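You operate a simulated robot arm through the tools that you are given. There is no shell and no other tool.

You are at the controls of a simulated robot arm. One attempt, no reset.

JOB
Move the black foot off the chest lid into the drawer, then sand the old paint off the lid.
Fine: shut the drawer and put the sanding block back. What is to be rubbed or washed off counts as gone when no trace of it is left.
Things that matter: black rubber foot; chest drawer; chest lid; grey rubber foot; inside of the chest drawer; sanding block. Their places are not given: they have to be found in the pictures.

Only the result counts: the job must be done as asked and must still hold three seconds after the hand-in. Knocking over, shifting, dropping, spilling or breaking anything else fails it. Lids that push on must go on centred and level and be pressed home; caps that screw on are set level and turned clockwise until they are tight.

ROBOT AND FRAMES
A 7-joint arm with a fingered hand, fixed in place. Base frame: the origin is on the floor under the middle of its stand, x ahead of it, y to its left, z up. Readings come in mm, degrees, newtons and seconds.
It reaches about 1333 mm from its shoulder. Its first joint turns from -69.0 to 172.0 degrees. Payload 5 kg.
The tool frame sits at the grasp point between the pads (the TCP): z along the fingers, y along the line on which they close. The tips reach 32 mm beyond it. The gripper opens to 160 mm; its body begins 89 mm behind the TCP. The gripper is a hand of 3 fingers: y runs from the thumb to the fingers, the wrist lies at [0, 0, -252] in the tool frame.
Orientation is that of the tool frame in the base frame, as [roll, pitch, yaw] about the fixed x, y, z axes, in that order (R = Rz(yaw) Ry(pitch) Rx(roll)). With the fingers straight down and closing along the base's y, the tool's x points along the base's -x, its y along +y and its z along -z.

CONTROLS
- The arm moves only by the tool apply_moves. Its argument "plan" is a list of rows, each a list of 6 numbers: the shift along the base's x, y, z in mm, then the turn, a rotation vector about the base's x, y, z in rad. In form: [[dx, dy, dz, wx, wy, wz], ...]. A call has 1 to 20 rows; each row is the pose to reach, as a shift and turn from the pose commanded when the call began. A row lasts 0.2 s, in which the tool goes at most 50 mm and 8.6 degrees; a call with a longer step from one row to the next is refused whole. A pose out of reach is approached as far as the arm can. The call stops where the force on the tool passes 90 N (or 10 N more than at its start, if that is more) or the arm is blocked; 0.2 s more then pass. In this call time passes only in rows, and 0.2 s behind the last. The reply holds the time, the measured pose of the TCP, the force on the tool along the base axes, the opening and the grip force, in the units named above and with some noise, with the torque about the TCP (base axes, N m) and any sound that the robot's microphone picked up.
- Cameras (640 x 400 px; columns grow to the right, rows downward): "scene" is fixed at [409.8, -506.9, 1632.6]; the picture's right is [0.43, -0.90, 0.00], its down [-0.56, -0.26, -0.79] and it looks along [0.71, 0.34, -0.62] (base axes); focal length 349 px, centre (320, 200). "wrist" rides on the gripper at [65, -4, -116] in the tool frame; the picture's right is [0.06, 1.00, 0.00], its down [-0.87, 0.05, -0.49] and it looks along [-0.49, 0.03, 0.87] (tool axes); focal length 261 px, centre (320, 200).
- get_image(camera): a new picture of that camera. The clock stands still meanwhile.
- move_column(by): slides the trunk up (or, below 0, down) by that many mm; the arm rides with it, the base frame stays. It gives what a move gives, with no picture.
- move_fingers(finger1, finger2, thumb_bend): sets how far each is bent, from 0 (flat) to 1 (curled in); at 0.3 the hand is open as for a grip, at 0.7 the pads meet at the TCP. One left out holds its place. A second passes; each finger stops where it meets its share of the squeeze, and holds until it gets a number again. It is the only way to open and close the hand. It gives what a move gives, with no picture; readings hold the bend of each and the force on the fingers (four entries, about 0 where the hand has none), thumb and palm.
- point_at(camera, pixels): for up to 12 pixels [column, row] of the newest picture of that camera ("zoom" is the newest enlarged one), the place [x, y, z] in the base frame of the surface seen there, good to about 2 mm, but the place of the scene camera against the robot may be out by one fixed shift of up to 25 mm in any direction. The clock stands still meanwhile.
- zoom(camera, box): a new picture of the part [left, top, right, bottom] of that camera's present view, enlarged. The clock stands still meanwhile.
- hand_in(): hands the job in; it is judged then, once.

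Leave the gripper open and the arm clear of the work at the hand-in unless told otherwise.

The tools are called by a JSON object that holds its "op" and its "data". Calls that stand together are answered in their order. apply_moves: Moves the arm, as the interface text tells. Its arguments: {"type":"object","properties":{"plan":{"type":"array","items":{"type":"array","items":{"type":"number"}}}},"required":["plan"]} The other tools are called the same way: move_column (by) moves the trunk up or down; move_fingers (finger1, finger2, thumb_bend) moves the fingers one by one; get_image (camera) takes a picture; point_at (camera, pixels) gives the place of the surface under pixels of a picture; zoom (camera, box) takes an enlarged picture of a part of a camera's view; hand_in () hands the job in.

At the start:

```text
t: 0.0
position: [646.7, -251.7, 1351.4]
ee_rot: [179.9, 0.0, -180.0]
wrist_force: [0.3, 1.0, -0.3]
torque: [-0.01, 0.02, -0.01]
gripper_width: 159.7
gripper_force: 0.0
shape: jaw
bend: [0.3, 0.3, 0.3]
finger forces: [0.1, 0.0, 0.0, 0.0, 0.0, 0.0]
trunk travel left (down, up): [-825.0, 115.0]
```

scene: 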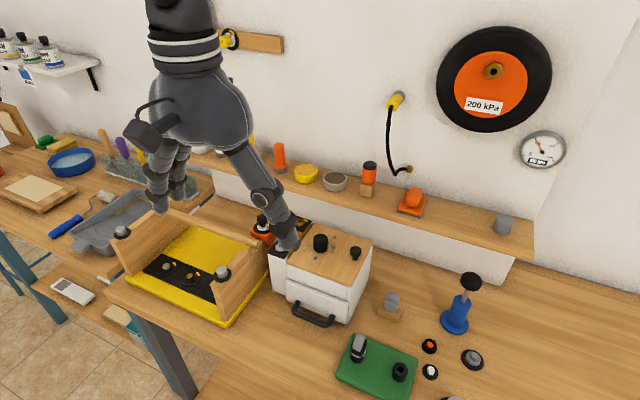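
wrist: 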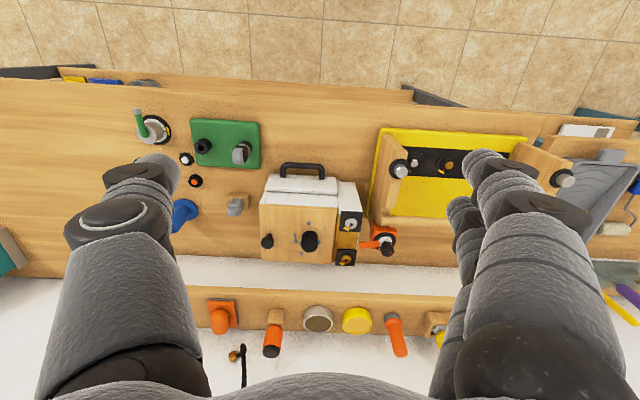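

I see the chest (white body, wooden lid, black handle) near scene pixel (325,270) with two black things on its lid. I'll take closer views of the chest and of the bench to find the feet, the sanding block and the paint.

{"op": "zoom", "data": {"camera": "scene", "box": [230, 200, 430, 340]}}

{"op": "zoom", "data": {"camera": "wrist", "box": [160, 90, 420, 280]}}

{"op": "zoom", "data": {"camera": "scene", "box": [0, 100, 240, 320]}}

{"op": "zoom", "data": {"camera": "scene", "box": [320, 240, 560, 400]}}

```text
2.86 times, centred on (330, 270) of scene
```

zoom: 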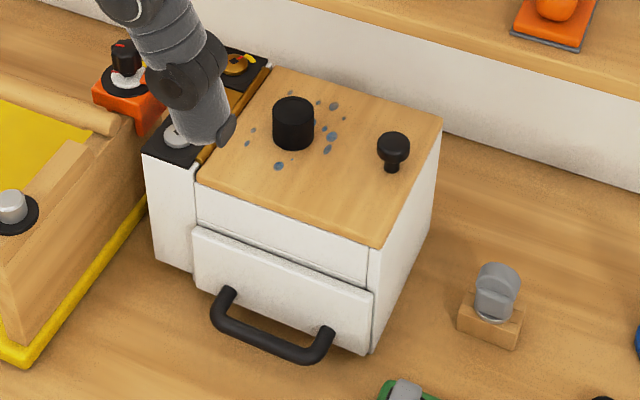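

```text
2.11 times, centred on (290, 185) of wrist
```

zoom: 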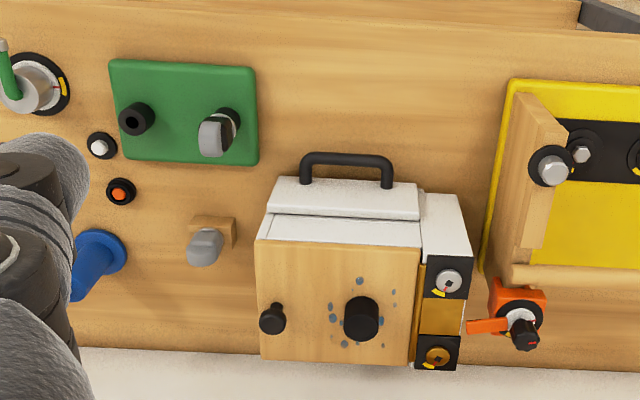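

```text
1.82 times, centred on (120, 210) of scene
```

zoom: 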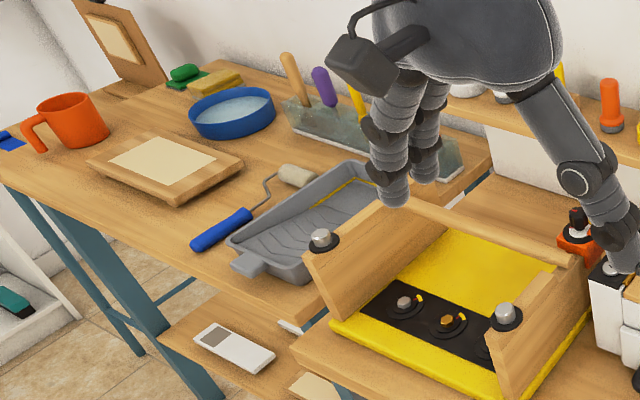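

```text
2.50 times, centred on (440, 320) of scene
```

zoom: 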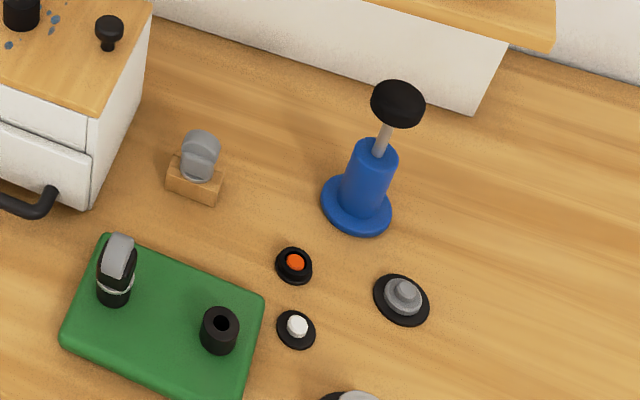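

The black cylinder near zoom (293,123) is the foot, with blue-grey paint specks around it; the knob at (393,150) is another thing. Next I look for the sanding block and the grey foot: the shelf, the left bench and the far left corner.

{"op": "zoom", "data": {"camera": "scene", "box": [0, 100, 110, 170]}}

{"op": "zoom", "data": {"camera": "scene", "box": [210, 130, 370, 240]}}

{"op": "zoom", "data": {"camera": "scene", "box": [350, 140, 530, 260]}}

{"op": "zoom", "data": {"camera": "scene", "box": [0, 20, 110, 100]}}

{"op": "zoom", "data": {"camera": "scene", "box": [200, 10, 300, 80]}}

{"op": "zoom", "data": {"camera": "scene", "box": [0, 220, 200, 400]}}

{"op": "zoom", "data": {"camera": "wrist", "box": [180, 280, 460, 400]}}

{"op": "zoom", "data": {"camera": "wrist", "box": [360, 60, 640, 320]}}

```text
5.71 times, centred on (55, 135) of scene
```

zoom: 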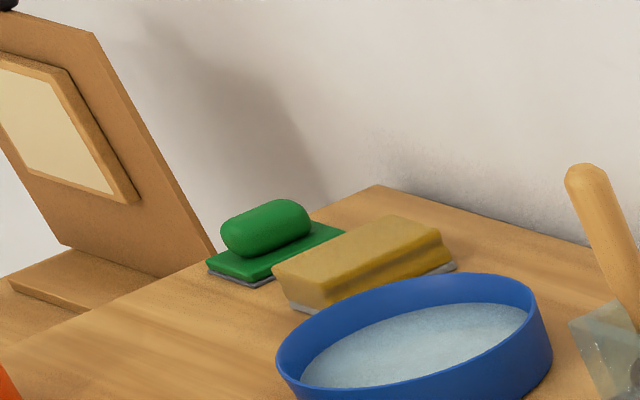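

```text
3.64 times, centred on (290, 185) of scene
```

zoom: 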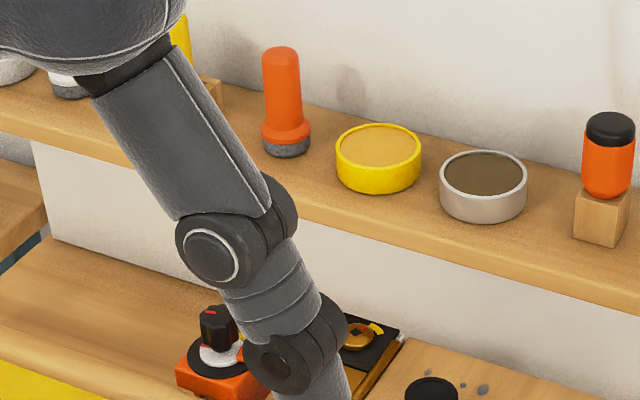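

```text
3.33 times, centred on (440, 200) of scene
```

zoom: 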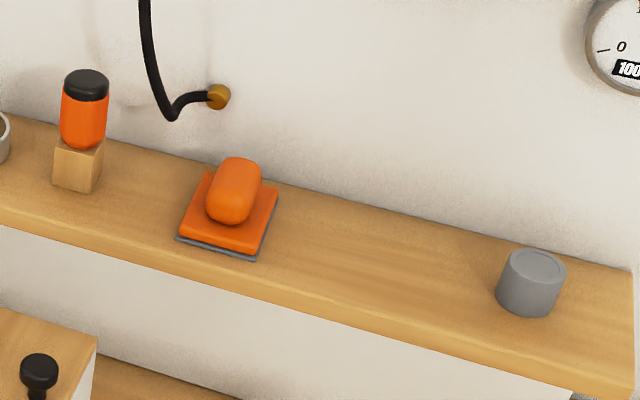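

```text
5.00 times, centred on (55, 60) of scene
```

zoom: 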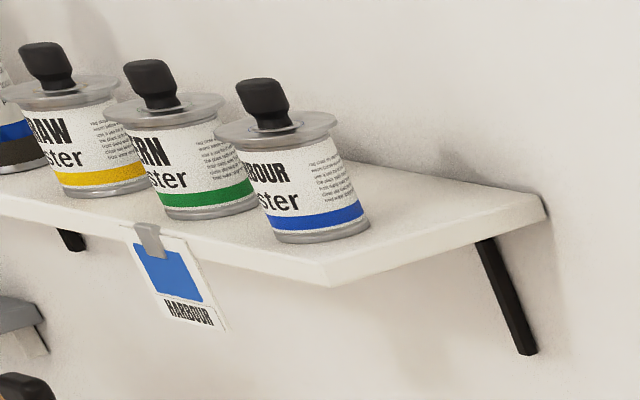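

```text
5.71 times, centred on (250, 45) of scene
```

zoom: 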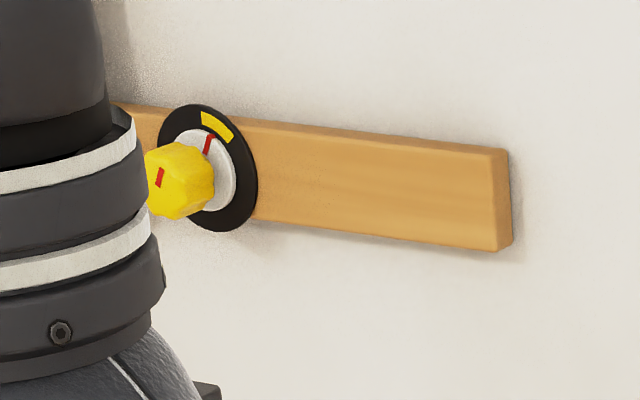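

```text
2.22 times, centred on (100, 310) of scene
```

zoom: 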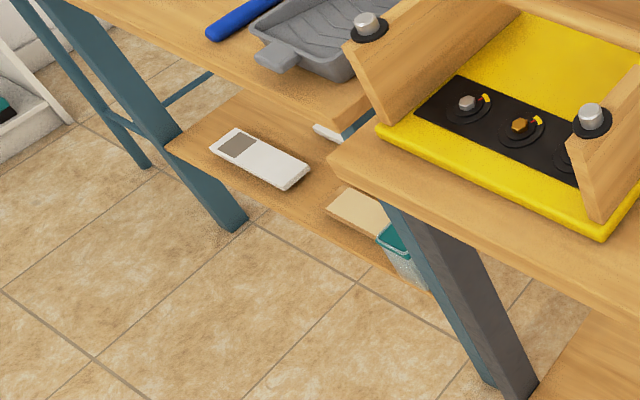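

```text
2.29 times, centred on (320, 340) of wrist
```

zoom: 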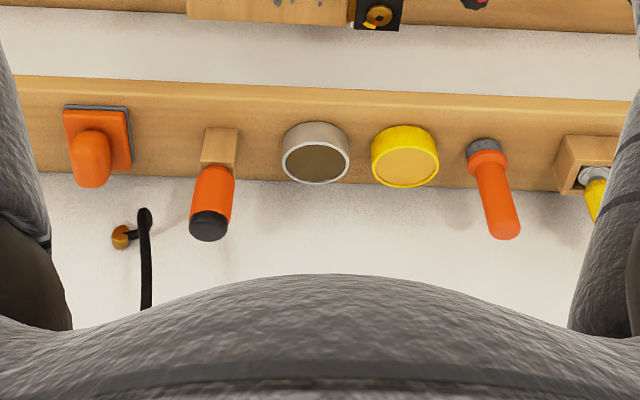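

```text
1.54 times, centred on (500, 190) of wrist
```

zoom: 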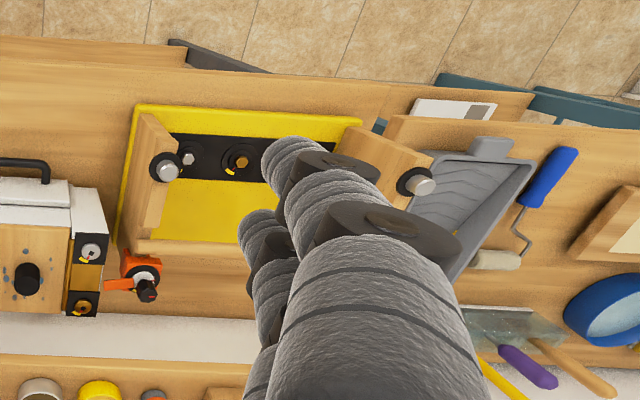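

The orange pad on the shelf (scene 412,200), the green pad and the tan block on the left bench are all possible sanding blocks; the grey cylinder at scene (503,225) may be the grey foot. I take a fresh wrist picture to measure the chest with the better-placed camera.

{"op": "get_image", "data": {"camera": "wrist"}}

{"op": "get_image", "data": {"camera": "scene"}}

```text
taken
```

wrist: 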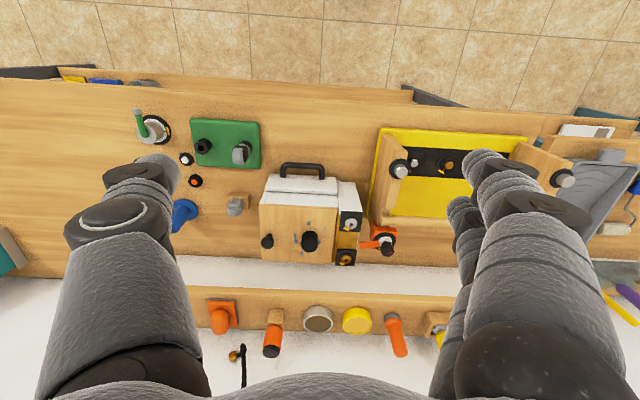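

```text
taken
```

scene: 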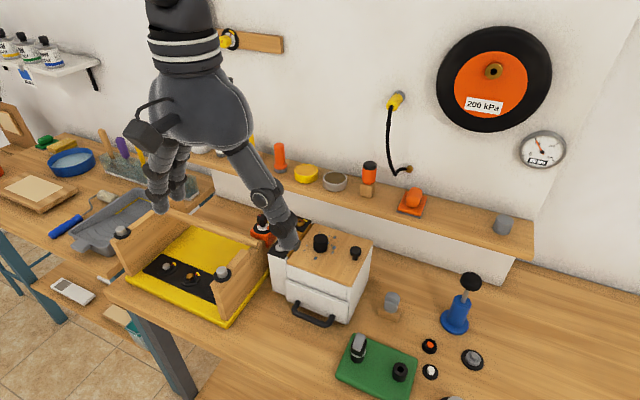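

Now I measure points: lid corners, foot top, knob, handle, and the shelf pad in the wrist picture; and the same plus the left-bench blocks in the scene picture.

{"op": "point_at", "data": {"camera": "wrist", "pixels": [[262, 206], [335, 209], [330, 259], [264, 258], [310, 238], [266, 239], [302, 166], [300, 184], [300, 196], [222, 318], [230, 305], [317, 315]]}}

{"op": "point_at", "data": {"camera": "wrist", "pixels": [[238, 205], [180, 212], [205, 146], [240, 152], [345, 200], [350, 224], [346, 257], [386, 246], [300, 275], [300, 290], [284, 170], [322, 172]]}}

{"op": "point_at", "data": {"camera": "scene", "pixels": [[320, 240], [355, 253], [288, 262], [349, 284], [371, 242], [313, 222], [414, 197], [411, 210], [503, 225], [45, 141], [62, 146], [320, 321]]}}

```text
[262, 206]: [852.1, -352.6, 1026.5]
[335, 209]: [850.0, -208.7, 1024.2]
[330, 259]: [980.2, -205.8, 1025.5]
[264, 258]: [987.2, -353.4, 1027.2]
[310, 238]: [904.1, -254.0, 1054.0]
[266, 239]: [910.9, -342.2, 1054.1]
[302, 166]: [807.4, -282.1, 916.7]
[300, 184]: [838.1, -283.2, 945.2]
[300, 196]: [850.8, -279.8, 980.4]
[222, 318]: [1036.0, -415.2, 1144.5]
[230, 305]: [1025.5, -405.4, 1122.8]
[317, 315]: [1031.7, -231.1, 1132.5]
```

```text
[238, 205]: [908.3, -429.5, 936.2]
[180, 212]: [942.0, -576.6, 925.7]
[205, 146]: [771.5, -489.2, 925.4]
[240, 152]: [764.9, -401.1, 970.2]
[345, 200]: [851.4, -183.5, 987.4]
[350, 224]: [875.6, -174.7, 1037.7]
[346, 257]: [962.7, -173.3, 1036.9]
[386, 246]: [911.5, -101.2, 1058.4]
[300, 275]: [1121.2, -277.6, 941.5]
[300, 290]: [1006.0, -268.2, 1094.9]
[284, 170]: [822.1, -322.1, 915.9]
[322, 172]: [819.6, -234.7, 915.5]
```

```text
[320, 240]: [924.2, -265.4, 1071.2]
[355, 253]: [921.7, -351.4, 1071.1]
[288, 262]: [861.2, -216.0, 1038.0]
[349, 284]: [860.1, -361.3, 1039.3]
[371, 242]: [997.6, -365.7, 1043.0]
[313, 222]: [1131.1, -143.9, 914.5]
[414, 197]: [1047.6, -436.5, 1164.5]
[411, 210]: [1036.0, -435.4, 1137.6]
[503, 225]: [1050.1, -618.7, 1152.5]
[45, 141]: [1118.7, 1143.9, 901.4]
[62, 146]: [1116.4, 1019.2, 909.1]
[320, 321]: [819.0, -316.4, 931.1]
```

The chest lid measures about x 850–985, y −353…−206, z 1025; the foot is near (912,−255), top 1054; the knob near (915,−342). The tan and green blocks are about 1.6 m away (out of reach), so the orange pad on the shelf is likely the sanding block. I move closer above the chest to look with the wrist camera.

{"op": "apply_moves", "data": {"plan": [[25, -5, -25, 0, 0, 0], [50, -10, -50, 0, 0, 0], [75, -15, -75, 0, 0, 0], [100, -20, -100, 0, 0, 0], [125, -25, -125, 0, 0, 0], [150, -29, -150, 0, 0, 0]]}}

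{"op": "get_image", "data": {"camera": "wrist"}}

{"op": "get_image", "data": {"camera": "scene"}}

```text
t: 1.4
position: [796.1, -280.9, 1198.6]
ee_rot: [-179.9, -0.1, 180.0]
wrist_force: [1.1, -0.6, 0.0]
torque: [-0.01, 0.03, -0.01]
gripper_width: 159.7
gripper_force: 0.0
shape: jaw
bend: [0.3, 0.3, 0.3]
finger forces: [0.0, 0.0, 0.0, 0.0, 0.0, 0.0]
trunk travel left (down, up): [-825.0, 115.0]
```

```text
taken
```

wrist: 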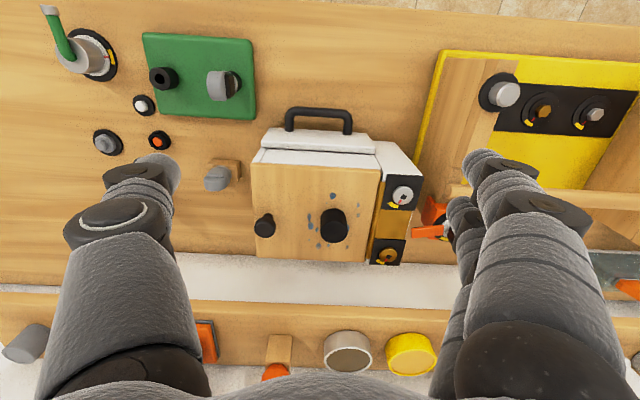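

```text
taken
```

scene: 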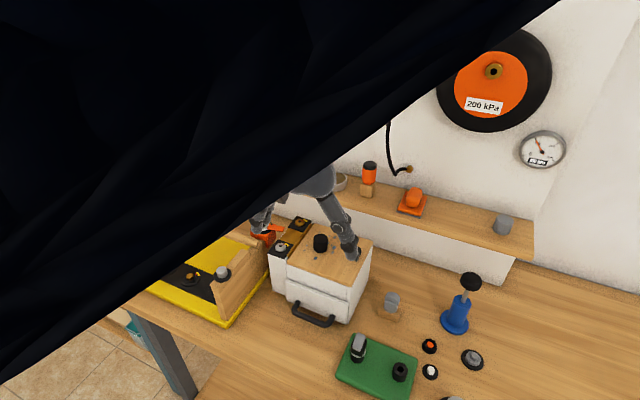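

The wrist view now shows the lid with specks around the foot at (334,225). I zoom in on the lid and the handle.

{"op": "zoom", "data": {"camera": "wrist", "box": [240, 95, 430, 275]}}

{"op": "point_at", "data": {"camera": "wrist", "pixels": [[252, 166], [380, 170], [366, 261], [256, 256], [334, 217], [334, 240], [265, 222], [320, 111], [318, 125], [318, 138], [318, 148], [318, 160]]}}

{"op": "point_at", "data": {"camera": "wrist", "pixels": [[290, 120], [348, 125], [291, 128], [220, 140], [270, 95], [320, 210], [310, 215], [375, 198], [318, 246], [365, 185], [375, 100], [332, 247]]}}

```text
2.22 times, centred on (335, 185) of wrist
```

zoom: 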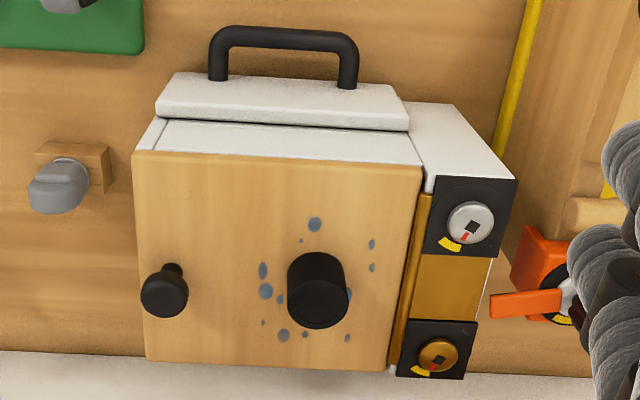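

```text
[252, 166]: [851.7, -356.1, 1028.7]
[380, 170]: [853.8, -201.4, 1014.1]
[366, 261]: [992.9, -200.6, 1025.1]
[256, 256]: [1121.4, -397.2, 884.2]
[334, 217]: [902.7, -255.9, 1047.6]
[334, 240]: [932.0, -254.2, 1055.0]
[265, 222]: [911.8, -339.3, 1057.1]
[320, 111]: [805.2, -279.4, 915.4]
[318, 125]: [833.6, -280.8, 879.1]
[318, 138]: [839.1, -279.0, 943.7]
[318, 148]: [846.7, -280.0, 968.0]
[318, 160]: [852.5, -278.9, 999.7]
```

```text
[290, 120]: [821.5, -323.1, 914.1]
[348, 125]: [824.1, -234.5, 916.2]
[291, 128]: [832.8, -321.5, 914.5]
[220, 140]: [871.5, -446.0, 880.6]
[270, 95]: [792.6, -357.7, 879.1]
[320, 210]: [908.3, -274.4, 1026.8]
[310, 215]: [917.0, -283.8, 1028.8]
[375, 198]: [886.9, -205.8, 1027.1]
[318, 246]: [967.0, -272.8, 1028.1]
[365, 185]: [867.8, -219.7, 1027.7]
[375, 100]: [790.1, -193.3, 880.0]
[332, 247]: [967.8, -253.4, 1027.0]
```

Bench is at z≈880, the handle bar at x≈806, z≈910, y −323…−235, drawer front at x≈838. Before using the hand I want to know its finger shape: I close it part-way in free air and look with the wrist camera.

{"op": "move_fingers", "data": {"finger1": 0.55, "finger2": 0.55, "thumb_bend": 0.55}}

{"op": "get_image", "data": {"camera": "wrist"}}

```text
t: 2.4
position: [794.6, -281.3, 1199.5]
ee_rot: [-179.9, 0.0, -180.0]
wrist_force: [0.5, 0.1, -0.2]
torque: [0.02, -0.03, -0.03]
gripper_width: 67.5
gripper_force: 0.2
shape: fingers
bend: [0.55, 0.55, 0.55]
finger forces: [0.0, 0.0, 0.1, 0.1, 0.0, 0.1]
trunk travel left (down, up): [-825.0, 115.0]
```

```text
taken
```

wrist: 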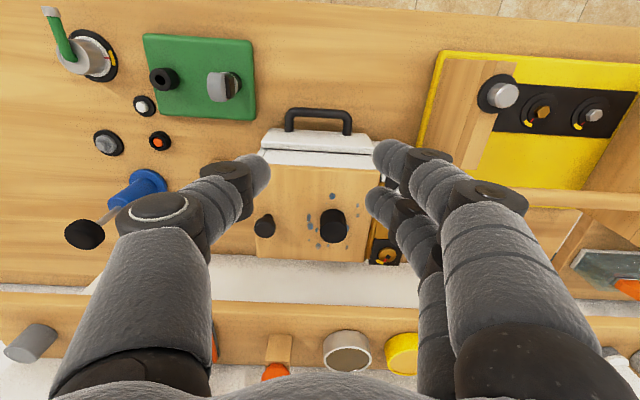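

The fingers bend inward at two knuckles with round tips. I measure finger surface points at this bend.

{"op": "point_at", "data": {"camera": "wrist", "pixels": [[265, 172], [255, 175], [262, 187], [258, 160], [235, 180], [215, 200], [380, 155], [390, 160], [371, 200], [380, 205], [430, 190], [155, 210]]}}

{"op": "zoom", "data": {"camera": "wrist", "box": [200, 100, 440, 280]}}

```text
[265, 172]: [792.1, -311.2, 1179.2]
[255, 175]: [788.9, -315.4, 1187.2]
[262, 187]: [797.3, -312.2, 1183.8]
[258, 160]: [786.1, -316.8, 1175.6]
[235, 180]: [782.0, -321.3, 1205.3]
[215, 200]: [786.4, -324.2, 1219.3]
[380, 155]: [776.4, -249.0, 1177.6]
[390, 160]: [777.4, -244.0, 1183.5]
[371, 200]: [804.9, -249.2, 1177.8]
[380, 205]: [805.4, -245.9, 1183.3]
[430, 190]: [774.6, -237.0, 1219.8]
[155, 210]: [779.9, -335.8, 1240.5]
```

```text
2.22 times, centred on (320, 190) of wrist
```

zoom: 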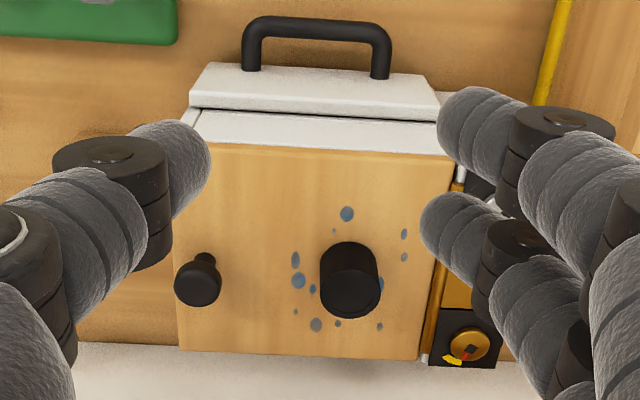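

The fingertips are about 20 mm thick, the two fingers sit about ±15 mm along tool x. I'll grip the drawer handle across its two legs (closing along y) with the hand leaned back 30°. First I open to about 120 mm and move to a pre-grasp position above and in front of the handle.

{"op": "move_fingers", "data": {"finger1": 0.38, "finger2": 0.38, "thumb_bend": 0.38}}

{"op": "apply_moves", "data": {"plan": [[-5, 0, -25, 0, -0.06, 0], [-10, 0, -50, 0, -0.13, 0], [-15, 1, -75, 0, -0.2, 0], [-20, 1, -100, 0, -0.27, 0], [-25, 1, -125, 0, -0.34, 0], [-30, 2, -150, 0, -0.41, 0], [-33, 2, -175, 0, -0.48, 0], [-35, 2, -200, 0, -0.5236, 0]]}}

{"op": "get_image", "data": {"camera": "wrist"}}

{"op": "get_image", "data": {"camera": "scene"}}

```text
t: 3.4
position: [795.3, -281.6, 1200.4]
ee_rot: [180.0, 0.0, -179.9]
wrist_force: [-0.2, -0.4, 0.4]
torque: [0.02, 0.02, 0.0]
gripper_width: 135.7
gripper_force: 0.0
shape: fingers
bend: [0.38, 0.38, 0.38]
finger forces: [0.0, 0.0, 0.1, 0.0, 0.1, 0.0]
trunk travel left (down, up): [-825.0, 115.0]
```

```text
t: 5.2
position: [762.5, -277.7, 1002.3]
ee_rot: [-179.9, 30.0, 180.0]
wrist_force: [-0.4, 0.0, -0.7]
torque: [0.0, 0.0, 0.03]
gripper_width: 135.6
gripper_force: 0.0
shape: fingers
bend: [0.38, 0.38, 0.38]
finger forces: [0.1, 0.0, 0.0, 0.0, 0.0, 0.1]
trunk travel left (down, up): [-825.0, 115.0]
```

```text
taken
```

wrist: 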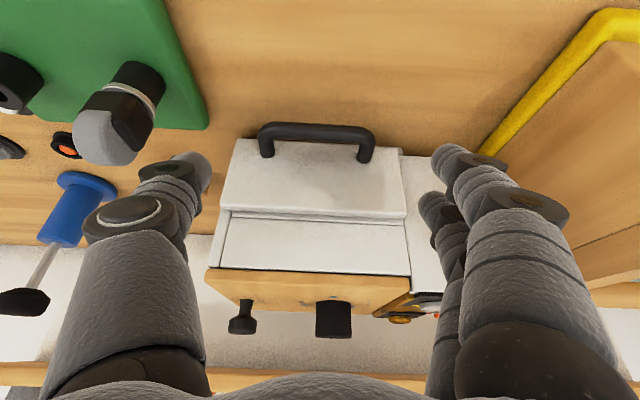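

```text
taken
```

scene: 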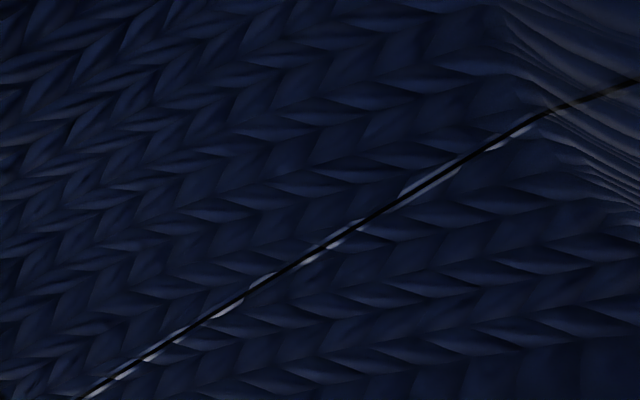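

The handle is now in full wrist view at (316,140). I measure handle bar, legs, drawer front and bench again from here.

{"op": "point_at", "data": {"camera": "wrist", "pixels": [[316, 128], [316, 135], [263, 140], [371, 145], [266, 155], [364, 160], [257, 140], [376, 140], [316, 143], [316, 160], [316, 205], [316, 250]]}}

{"op": "zoom", "data": {"camera": "wrist", "box": [180, 90, 500, 290]}}

```text
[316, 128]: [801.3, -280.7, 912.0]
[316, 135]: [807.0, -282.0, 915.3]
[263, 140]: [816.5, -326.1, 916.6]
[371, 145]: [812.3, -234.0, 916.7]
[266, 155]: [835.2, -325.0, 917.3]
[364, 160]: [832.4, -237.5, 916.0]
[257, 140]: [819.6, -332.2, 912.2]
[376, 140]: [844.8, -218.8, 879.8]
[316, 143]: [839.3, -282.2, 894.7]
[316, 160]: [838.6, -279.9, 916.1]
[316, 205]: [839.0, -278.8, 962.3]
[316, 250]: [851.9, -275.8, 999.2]
```

```text
2.00 times, centred on (340, 190) of wrist
```

zoom: 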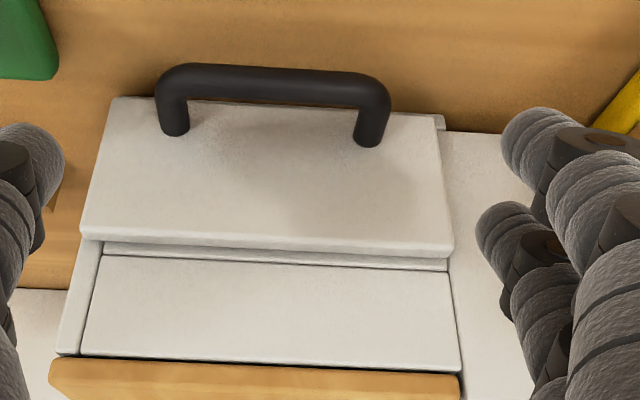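

Handle: bar centre x≈806, z≈910, legs at y≈−326 and −235, drawer front at x≈838.5. I move along the tool axis to bring the fingertips beside the legs.

{"op": "apply_moves", "data": {"plan": [[10, 0, -19, 0, -0.5236, 0], [20, -1, -38, 0, -0.5236, 0], [29, -1, -57, 0, -0.5236, 0], [38, -2, -74, 0, -0.5236, 0]]}}

{"op": "get_image", "data": {"camera": "wrist"}}

```text
refused: row 1 steps farther than a row can; nothing moved
```

```text
taken
```

wrist: 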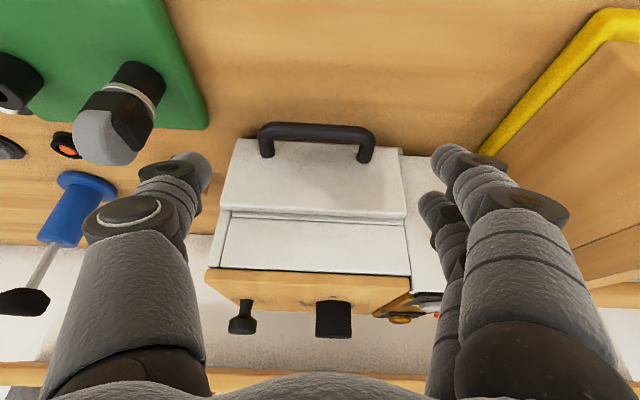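

The call was refused because I wrongly repeated the turn; turns are relative to the pose at the call's start, so now they are zero. I repeat the approach with no turn.

{"op": "apply_moves", "data": {"plan": [[10, 0, -19, 0, 0, 0], [20, -1, -38, 0, 0, 0], [29, -1, -57, 0, 0, 0], [38, -2, -74, 0, 0, 0]]}}

{"op": "get_image", "data": {"camera": "wrist"}}

```text
t: 6.2
position: [793.6, -293.7, 943.0]
ee_rot: [179.9, 30.0, 179.9]
wrist_force: [0.3, -0.9, -0.3]
torque: [0.01, 0.04, -0.05]
gripper_width: 135.6
gripper_force: 0.2
shape: fingers
bend: [0.38, 0.38, 0.38]
finger forces: [0.0, 0.0, 0.1, 0.0, 0.1, 0.1]
out of reach, approached as far as the arm can: row 3, 4
trunk travel left (down, up): [-825.0, 115.0]
```

```text
taken
```

wrist: 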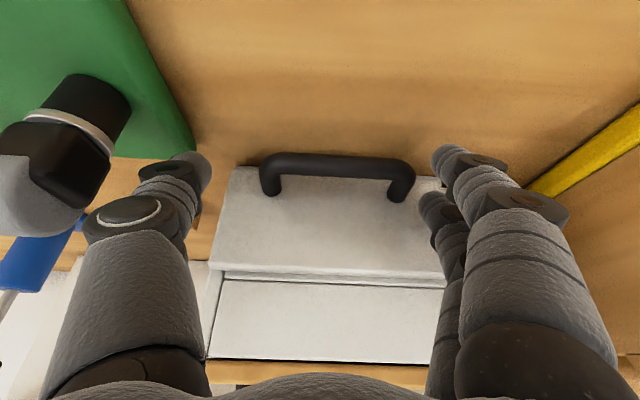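

The arm cannot get that low at this trunk height (out of reach). I back up and out, then lower the trunk in steps while the arm goes up, to gain reach.

{"op": "apply_moves", "data": {"plan": [[-20, 0, 35, 0, 0, 0], [-40, 0, 70, 0, 0, 0], [-50, 0, 115, 0, 0, 0], [-50, 0, 160, 0, 0, 0], [-50, 0, 205, 0, 0, 0], [-50, 0, 250, 0, 0, 0]]}}

```text
t: 7.6
position: [739.4, -290.1, 1196.8]
ee_rot: [-180.0, 30.1, -180.0]
wrist_force: [-0.4, 0.3, 0.0]
torque: [-0.03, -0.04, 0.01]
gripper_width: 135.7
gripper_force: 0.1
shape: fingers
bend: [0.38, 0.38, 0.38]
finger forces: [0.0, 0.0, 0.0, 0.0, 0.1, 0.1]
trunk travel left (down, up): [-825.0, 115.0]
```

The pose is now (739,−290,1197). I lower the trunk by 200 mm; the hand should end near z≈997, in front of the chest and clear of it.

{"op": "move_column", "data": {"by": -200}}

{"op": "get_image", "data": {"camera": "scene"}}

{"op": "get_image", "data": {"camera": "wrist"}}

```text
t: 9.8
position: [742.0, -291.9, 996.1]
ee_rot: [-179.9, 30.0, 179.9]
wrist_force: [0.1, 0.1, -0.9]
torque: [0.04, 0.01, 0.03]
gripper_width: 136.0
gripper_force: 0.1
shape: fingers
bend: [0.38, 0.38, 0.38]
finger forces: [0.0, 0.0, 0.0, 0.0, 0.1, 0.1]
trunk travel left (down, up): [-625.0, 315.0]
```

```text
taken
```

scene: 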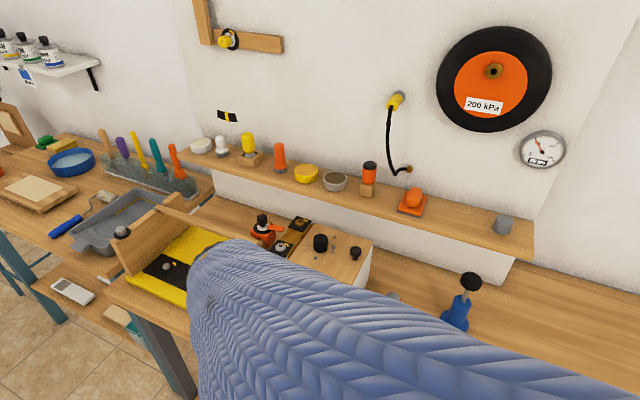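

```text
taken
```

wrist: 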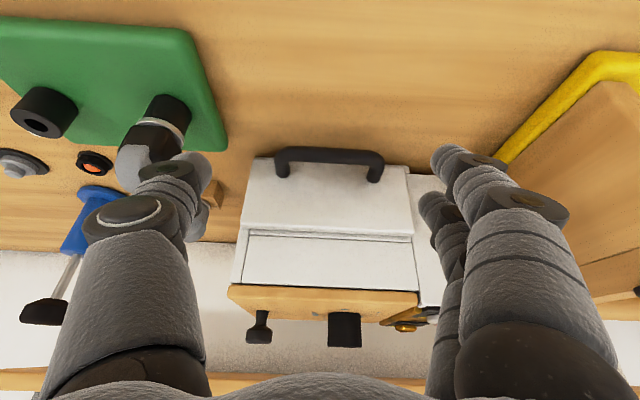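

The trunk is lower and the scene view is partly freed. The black valve with grey knob on the green board, near wrist (150,140), is close to the thumb's path, so I measure it and the thumb before going on.

{"op": "point_at", "data": {"camera": "wrist", "pixels": [[135, 155], [128, 175], [160, 160], [165, 105], [185, 120], [190, 105], [148, 135], [205, 165], [145, 205], [165, 235], [120, 205], [207, 195]]}}

{"op": "zoom", "data": {"camera": "wrist", "box": [60, 60, 300, 260]}}

```text
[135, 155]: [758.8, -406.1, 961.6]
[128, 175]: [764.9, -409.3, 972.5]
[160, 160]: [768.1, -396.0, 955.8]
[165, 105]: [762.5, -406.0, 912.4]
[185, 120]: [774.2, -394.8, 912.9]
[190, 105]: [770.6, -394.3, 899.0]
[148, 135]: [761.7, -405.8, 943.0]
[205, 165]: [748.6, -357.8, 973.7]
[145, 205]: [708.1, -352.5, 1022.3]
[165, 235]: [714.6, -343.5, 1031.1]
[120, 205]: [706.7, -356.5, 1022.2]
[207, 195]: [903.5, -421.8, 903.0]
```

```text
2.00 times, centred on (180, 160) of wrist
```

zoom: 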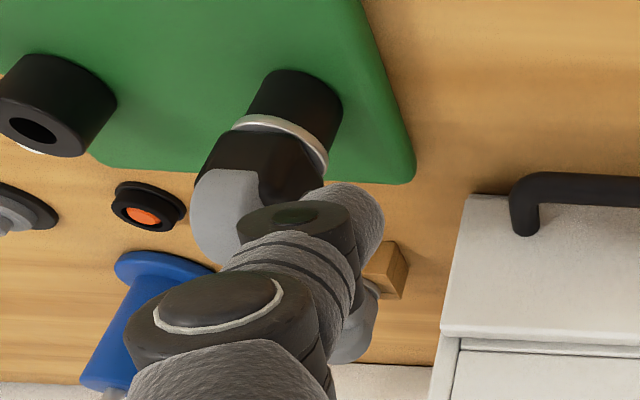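

The valve's near edge is at y≈−392 and the thumb's outer side will reach about −370: enough room. I narrow the hand slightly to 0.42, centre on y≈−280 and slide along the tool axis down to the handle legs.

{"op": "move_fingers", "data": {"finger1": 0.42, "finger2": 0.42, "thumb_bend": 0.42}}

{"op": "apply_moves", "data": {"plan": [[10, 6, 0, 0, 0, 0], [19, 11.5, -2, 0, 0, 0], [29, 11.5, -20, 0, 0, 0], [39, 11.5, -37, 0, 0, 0], [49, 11.5, -54, 0, 0, 0], [55, 11.5, -64, 0, 0, 0]]}}

{"op": "get_image", "data": {"camera": "wrist"}}

{"op": "get_image", "data": {"camera": "scene"}}

```text
t: 10.8
position: [740.9, -291.4, 995.8]
ee_rot: [179.9, 30.0, 180.0]
wrist_force: [-0.6, 0.3, -0.7]
torque: [0.0, -0.02, -0.01]
gripper_width: 120.6
gripper_force: 0.2
shape: fingers
bend: [0.42, 0.42, 0.42]
finger forces: [0.1, 0.1, 0.1, 0.0, 0.0, 0.0]
trunk travel left (down, up): [-625.0, 315.0]
```

```text
t: 12.2
position: [797.8, -281.0, 931.7]
ee_rot: [180.0, 30.0, -180.0]
wrist_force: [-0.3, 0.2, 0.0]
torque: [-0.02, -0.01, 0.0]
gripper_width: 120.8
gripper_force: 0.1
shape: fingers
bend: [0.42, 0.42, 0.42]
finger forces: [0.1, 0.0, 0.0, 0.1, 0.0, 0.0]
trunk travel left (down, up): [-625.0, 315.0]
```

```text
taken
```

wrist: 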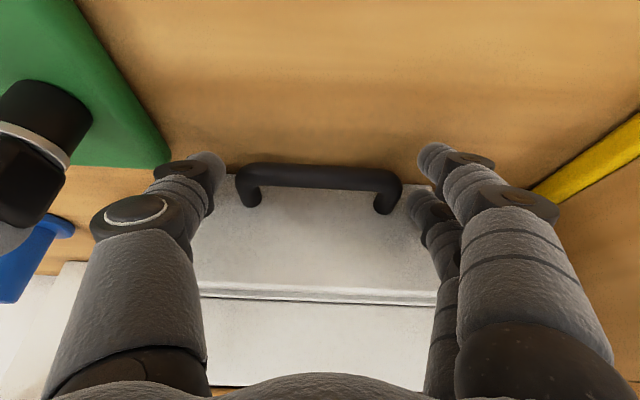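

```text
taken
```

scene: 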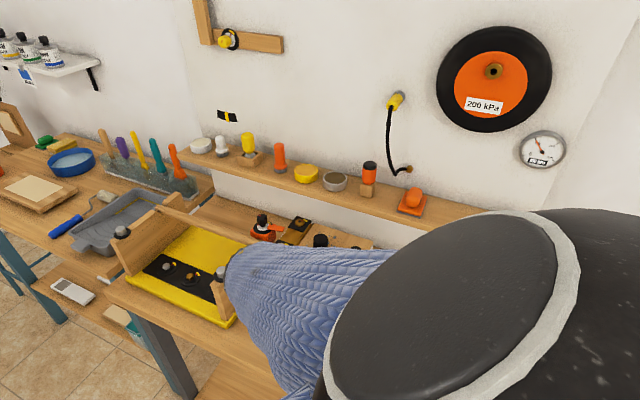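

Reached (798,−281,932) with no contact force. I check where the fingertips lie relative to the handle legs.

{"op": "zoom", "data": {"camera": "wrist", "box": [180, 120, 480, 300]}}

{"op": "point_at", "data": {"camera": "wrist", "pixels": [[222, 170], [214, 160], [430, 155], [425, 200], [415, 200], [246, 190], [392, 195], [245, 205], [385, 210], [318, 168], [318, 180], [240, 180]]}}

```text
2.13 times, centred on (330, 210) of wrist
```

zoom: 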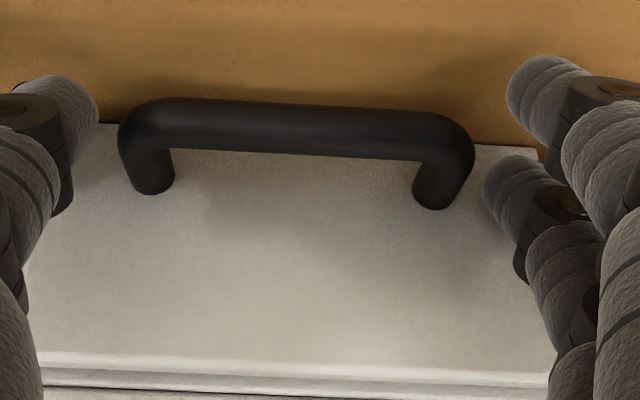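

```text
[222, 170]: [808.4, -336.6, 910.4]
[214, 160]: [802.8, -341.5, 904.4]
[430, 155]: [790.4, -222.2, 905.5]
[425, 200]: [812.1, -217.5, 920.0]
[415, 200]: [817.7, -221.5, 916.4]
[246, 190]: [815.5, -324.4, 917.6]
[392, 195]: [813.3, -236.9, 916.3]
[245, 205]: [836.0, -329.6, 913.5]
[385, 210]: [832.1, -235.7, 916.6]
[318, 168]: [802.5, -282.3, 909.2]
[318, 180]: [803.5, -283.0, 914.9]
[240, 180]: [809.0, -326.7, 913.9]
```

Thumb tip (808,−337,910) and second finger (818,−222,916) lie beside the legs; the first finger (790,−222,905) would pass in front of the bar, so I leave it. I close only the thumb and finger 2 on the handle.

{"op": "move_fingers", "data": {"finger2": 0.56, "thumb_bend": 0.56}}

{"op": "get_image", "data": {"camera": "wrist"}}

```text
t: 13.2
position: [797.6, -281.8, 932.8]
ee_rot: [180.0, 30.0, 180.0]
wrist_force: [0.9, -6.8, 2.0]
torque: [-0.16, -0.02, -0.07]
gripper_width: 111.3
gripper_force: 12.6
shape: fingers
bend: [0.42, 0.46, 0.51]
finger forces: [0.0, 9.3, 0.0, 0.1, 15.7, 0.0]
trunk travel left (down, up): [-625.0, 315.0]
```

```text
taken
```

wrist: 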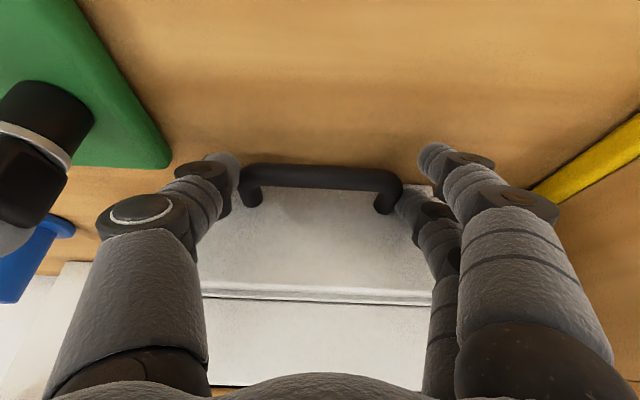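

The grip holds: finger 2 reads 9 N, thumb 16 N. I pull gently 20 mm toward the robot in small steps and check whether the drawer follows.

{"op": "apply_moves", "data": {"plan": [[-4, 0, 0, 0, 0, 0], [-8, 0, 0, 0, 0, 0], [-12, 0, 0, 0, 0, 0], [-16, 0, 0, 0, 0, 0], [-20, 0, 0, 0, 0, 0]]}}

{"op": "get_image", "data": {"camera": "wrist"}}

```text
t: 14.4
position: [777.5, -280.5, 932.5]
ee_rot: [180.0, 29.9, 179.9]
wrist_force: [7.0, -6.1, 0.6]
torque: [-0.07, -0.17, -0.05]
gripper_width: 112.0
gripper_force: 12.4
shape: fingers
bend: [0.42, 0.46, 0.51]
finger forces: [0.0, 9.2, 0.0, 0.0, 14.9, 0.1]
trunk travel left (down, up): [-625.0, 315.0]
```

```text
taken
```

wrist: 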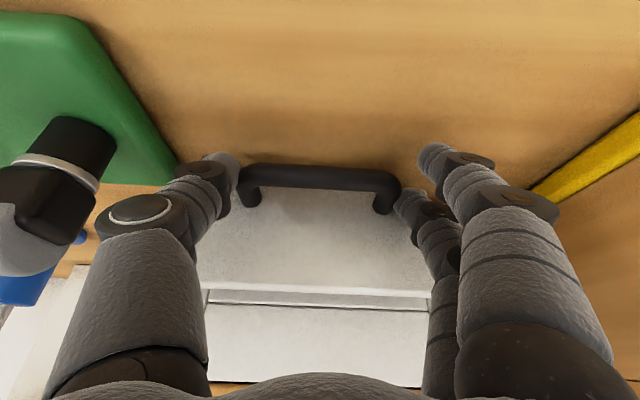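

The drawer follows with about 7 N of drag. I continue pulling another 40 mm.

{"op": "apply_moves", "data": {"plan": [[-6, 0, 0, 0, 0, 0], [-12, 0, 0, 0, 0, 0], [-18, 0, 0, 0, 0, 0], [-24, 0, 0, 0, 0, 0], [-30, 0, 0, 0, 0, 0], [-35, 0, 0, 0, 0, 0], [-40, 0, 0, 0, 0, 0]]}}

{"op": "get_image", "data": {"camera": "wrist"}}

{"op": "get_image", "data": {"camera": "scene"}}

```text
t: 16.0
position: [735.9, -282.5, 932.7]
ee_rot: [180.0, 29.9, 179.9]
wrist_force: [6.2, -5.6, 0.7]
torque: [-0.04, -0.16, -0.02]
gripper_width: 112.0
gripper_force: 12.2
shape: fingers
bend: [0.42, 0.46, 0.51]
finger forces: [0.0, 9.5, 0.0, 0.0, 14.7, 0.1]
trunk travel left (down, up): [-625.0, 315.0]
```

```text
taken
```

wrist: 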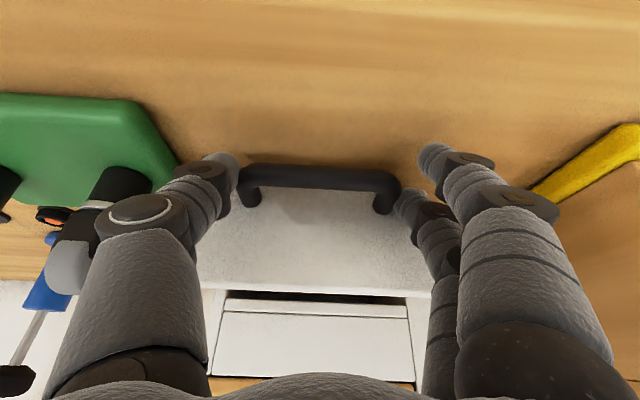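

```text
taken
```

scene: 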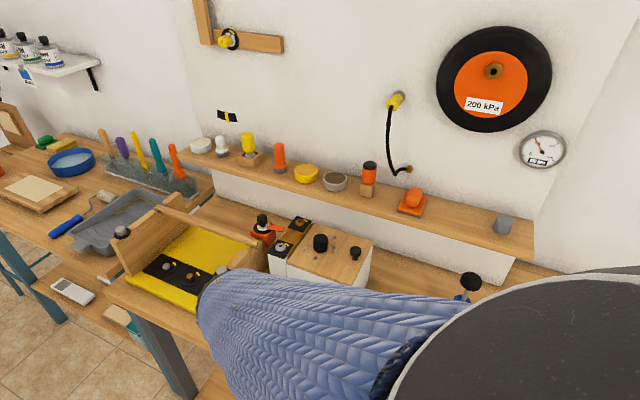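

The drawer is about 60 mm open and a dark gap shows behind its front. I pull 35 mm more.

{"op": "apply_moves", "data": {"plan": [[-6, 0, 0, 0, 0, 0], [-12, 0, 0, 0, 0, 0], [-18, 0, 0, 0, 0, 0], [-24, 0, 0, 0, 0, 0], [-30, 0, 0, 0, 0, 0], [-35, 0, 0, 0, 0, 0]]}}

{"op": "get_image", "data": {"camera": "wrist"}}

```text
t: 17.4
position: [701.2, -280.5, 931.7]
ee_rot: [179.9, 29.9, 179.9]
wrist_force: [7.1, -5.8, -0.7]
torque: [-0.03, -0.15, -0.03]
gripper_width: 111.9
gripper_force: 12.3
shape: fingers
bend: [0.42, 0.46, 0.51]
finger forces: [0.0, 9.7, 0.1, 0.0, 14.2, 0.0]
trunk travel left (down, up): [-625.0, 315.0]
```

```text
taken
```

wrist: 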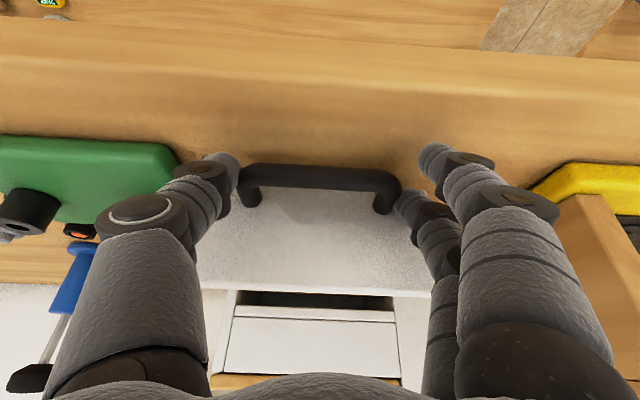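

The front has moved about 96 mm, which should be enough. I release the handle, then back away up and outward along the tool axis.

{"op": "move_fingers", "data": {"finger1": 0.4, "finger2": 0.4, "thumb_bend": 0.4}}

{"op": "apply_moves", "data": {"plan": [[-10, 0, 17, 0, 0, 0], [-20, 0, 35, 0, 0, 0], [-35, 0, 60, 0, 0, 0], [-50, 0, 90, 0, 0, 0], [-50, 0, 130, 0, 0, 0], [-40, 0, 170, 0, 0.1, 0], [-20, 0, 210, 0, 0.2, 0], [0, 0, 240, 0, 0.3, 0]]}}

{"op": "get_image", "data": {"camera": "wrist"}}

{"op": "get_image", "data": {"camera": "scene"}}

```text
t: 18.4
position: [701.6, -280.7, 932.9]
ee_rot: [180.0, 30.1, -180.0]
wrist_force: [-0.3, 0.8, 0.0]
torque: [0.0, 0.01, -0.02]
gripper_width: 127.3
gripper_force: 0.2
shape: fingers
bend: [0.4, 0.4, 0.4]
finger forces: [0.0, 0.0, 0.0, 0.0, 0.0, 0.0]
trunk travel left (down, up): [-625.0, 315.0]
```

```text
t: 20.2
position: [702.0, -280.5, 1171.2]
ee_rot: [179.9, 12.7, 179.9]
wrist_force: [-0.1, 0.0, 0.6]
torque: [0.01, 0.04, 0.0]
gripper_width: 127.7
gripper_force: 0.1
shape: fingers
bend: [0.4, 0.4, 0.4]
finger forces: [0.0, 0.0, 0.0, 0.0, 0.0, 0.0]
trunk travel left (down, up): [-625.0, 315.0]
```

```text
taken
```

wrist: 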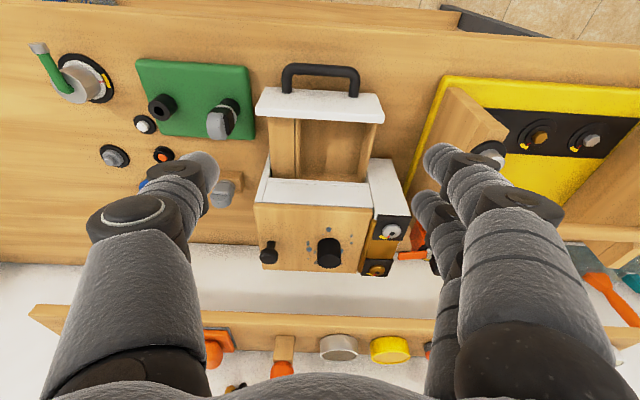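

```text
taken
```

scene: 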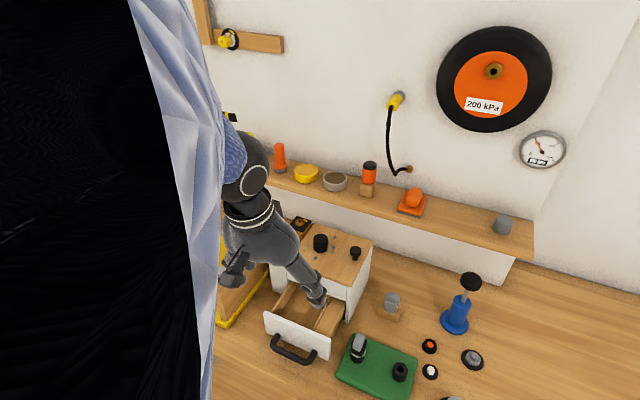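

The drawer is open and shows an empty wooden interior around wrist (333,150). I zoom in and measure the drawer's inside.

{"op": "zoom", "data": {"camera": "wrist", "box": [240, 60, 420, 290]}}

{"op": "point_at", "data": {"camera": "wrist", "pixels": [[318, 100], [318, 118], [333, 130], [333, 150], [333, 170], [285, 150], [298, 150], [372, 150], [369, 165], [333, 183], [333, 200], [280, 130]]}}

{"op": "point_at", "data": {"camera": "wrist", "pixels": [[303, 125], [303, 170], [366, 130], [329, 253], [329, 240], [329, 262], [316, 253], [342, 253], [268, 255], [330, 232], [309, 243], [346, 245]]}}

```text
1.74 times, centred on (330, 175) of wrist
```

zoom: 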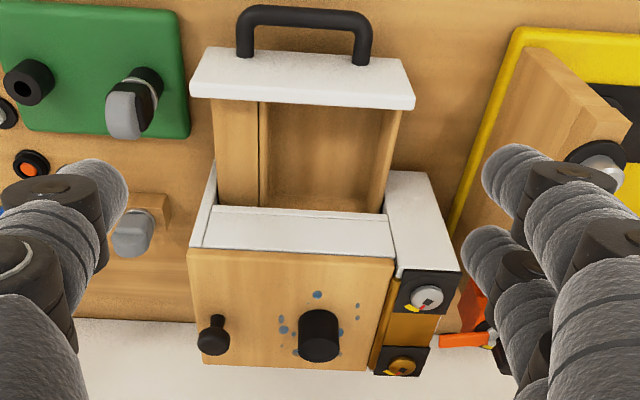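

```text
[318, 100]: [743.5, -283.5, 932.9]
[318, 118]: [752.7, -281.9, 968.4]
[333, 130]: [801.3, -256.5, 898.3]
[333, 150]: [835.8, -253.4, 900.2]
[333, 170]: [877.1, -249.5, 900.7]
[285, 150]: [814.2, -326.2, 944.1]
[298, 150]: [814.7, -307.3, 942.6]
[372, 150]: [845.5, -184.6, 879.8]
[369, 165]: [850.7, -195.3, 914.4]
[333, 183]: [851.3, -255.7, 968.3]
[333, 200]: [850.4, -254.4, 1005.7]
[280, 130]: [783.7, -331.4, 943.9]
```

```text
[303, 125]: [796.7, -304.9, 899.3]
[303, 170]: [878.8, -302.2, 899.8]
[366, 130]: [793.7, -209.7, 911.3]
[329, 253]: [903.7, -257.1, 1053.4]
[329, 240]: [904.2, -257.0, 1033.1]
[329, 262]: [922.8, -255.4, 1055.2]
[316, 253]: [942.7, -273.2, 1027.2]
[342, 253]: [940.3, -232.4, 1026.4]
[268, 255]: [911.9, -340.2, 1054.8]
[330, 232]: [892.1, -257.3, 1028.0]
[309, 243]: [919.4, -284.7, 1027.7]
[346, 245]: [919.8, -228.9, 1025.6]
```

The drawer recess runs y −306…−213 with floor z≈899; clear opening x≈755…847. The foot's centre is about (920,−255.5), 28 mm tall. I now go vertical above the foot at a safe height and pre-close the fingers.

{"op": "apply_moves", "data": {"plan": [[31, 4, 0, 0, 0.03, 0], [62, 8, -4, 0, 0.06, 0], [93, 12, -8, 0, 0.1, 0], [125, 16, -12, 0, 0.13, 0], [156, 20, -18, 0, 0.16, 0], [187, 23, -25, 0, 0.19, 0], [218, 25, -31, 0, 0.2236, 0]]}}

{"op": "move_fingers", "data": {"finger1": 0.55, "finger2": 0.55, "thumb_bend": 0.55}}

{"op": "get_image", "data": {"camera": "wrist"}}

{"op": "get_image", "data": {"camera": "scene"}}

```text
t: 21.8
position: [874.5, -282.9, 1119.8]
ee_rot: [179.0, 1.1, 180.0]
wrist_force: [0.9, -0.4, 0.8]
torque: [0.02, 0.05, 0.02]
gripper_width: 127.8
gripper_force: 0.1
shape: fingers
bend: [0.4, 0.4, 0.4]
finger forces: [0.1, 0.0, 0.0, 0.0, 0.1, 0.0]
out of reach, approached as far as the arm can: row 6, 7
trunk travel left (down, up): [-625.0, 315.0]
```

```text
t: 22.8
position: [873.7, -282.5, 1121.8]
ee_rot: [179.0, 1.1, 179.9]
wrist_force: [-0.2, 0.0, -0.3]
torque: [-0.02, -0.01, -0.02]
gripper_width: 67.9
gripper_force: 0.0
shape: fingers
bend: [0.55, 0.55, 0.55]
finger forces: [0.0, 0.0, 0.0, 0.1, 0.1, 0.0]
trunk travel left (down, up): [-625.0, 315.0]
```

```text
taken
```

wrist: 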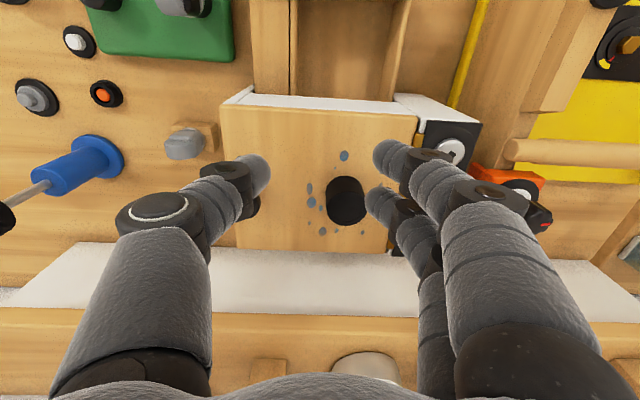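

```text
taken
```

scene: 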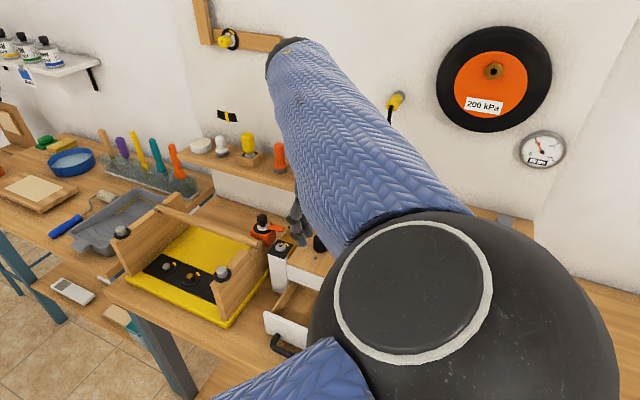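

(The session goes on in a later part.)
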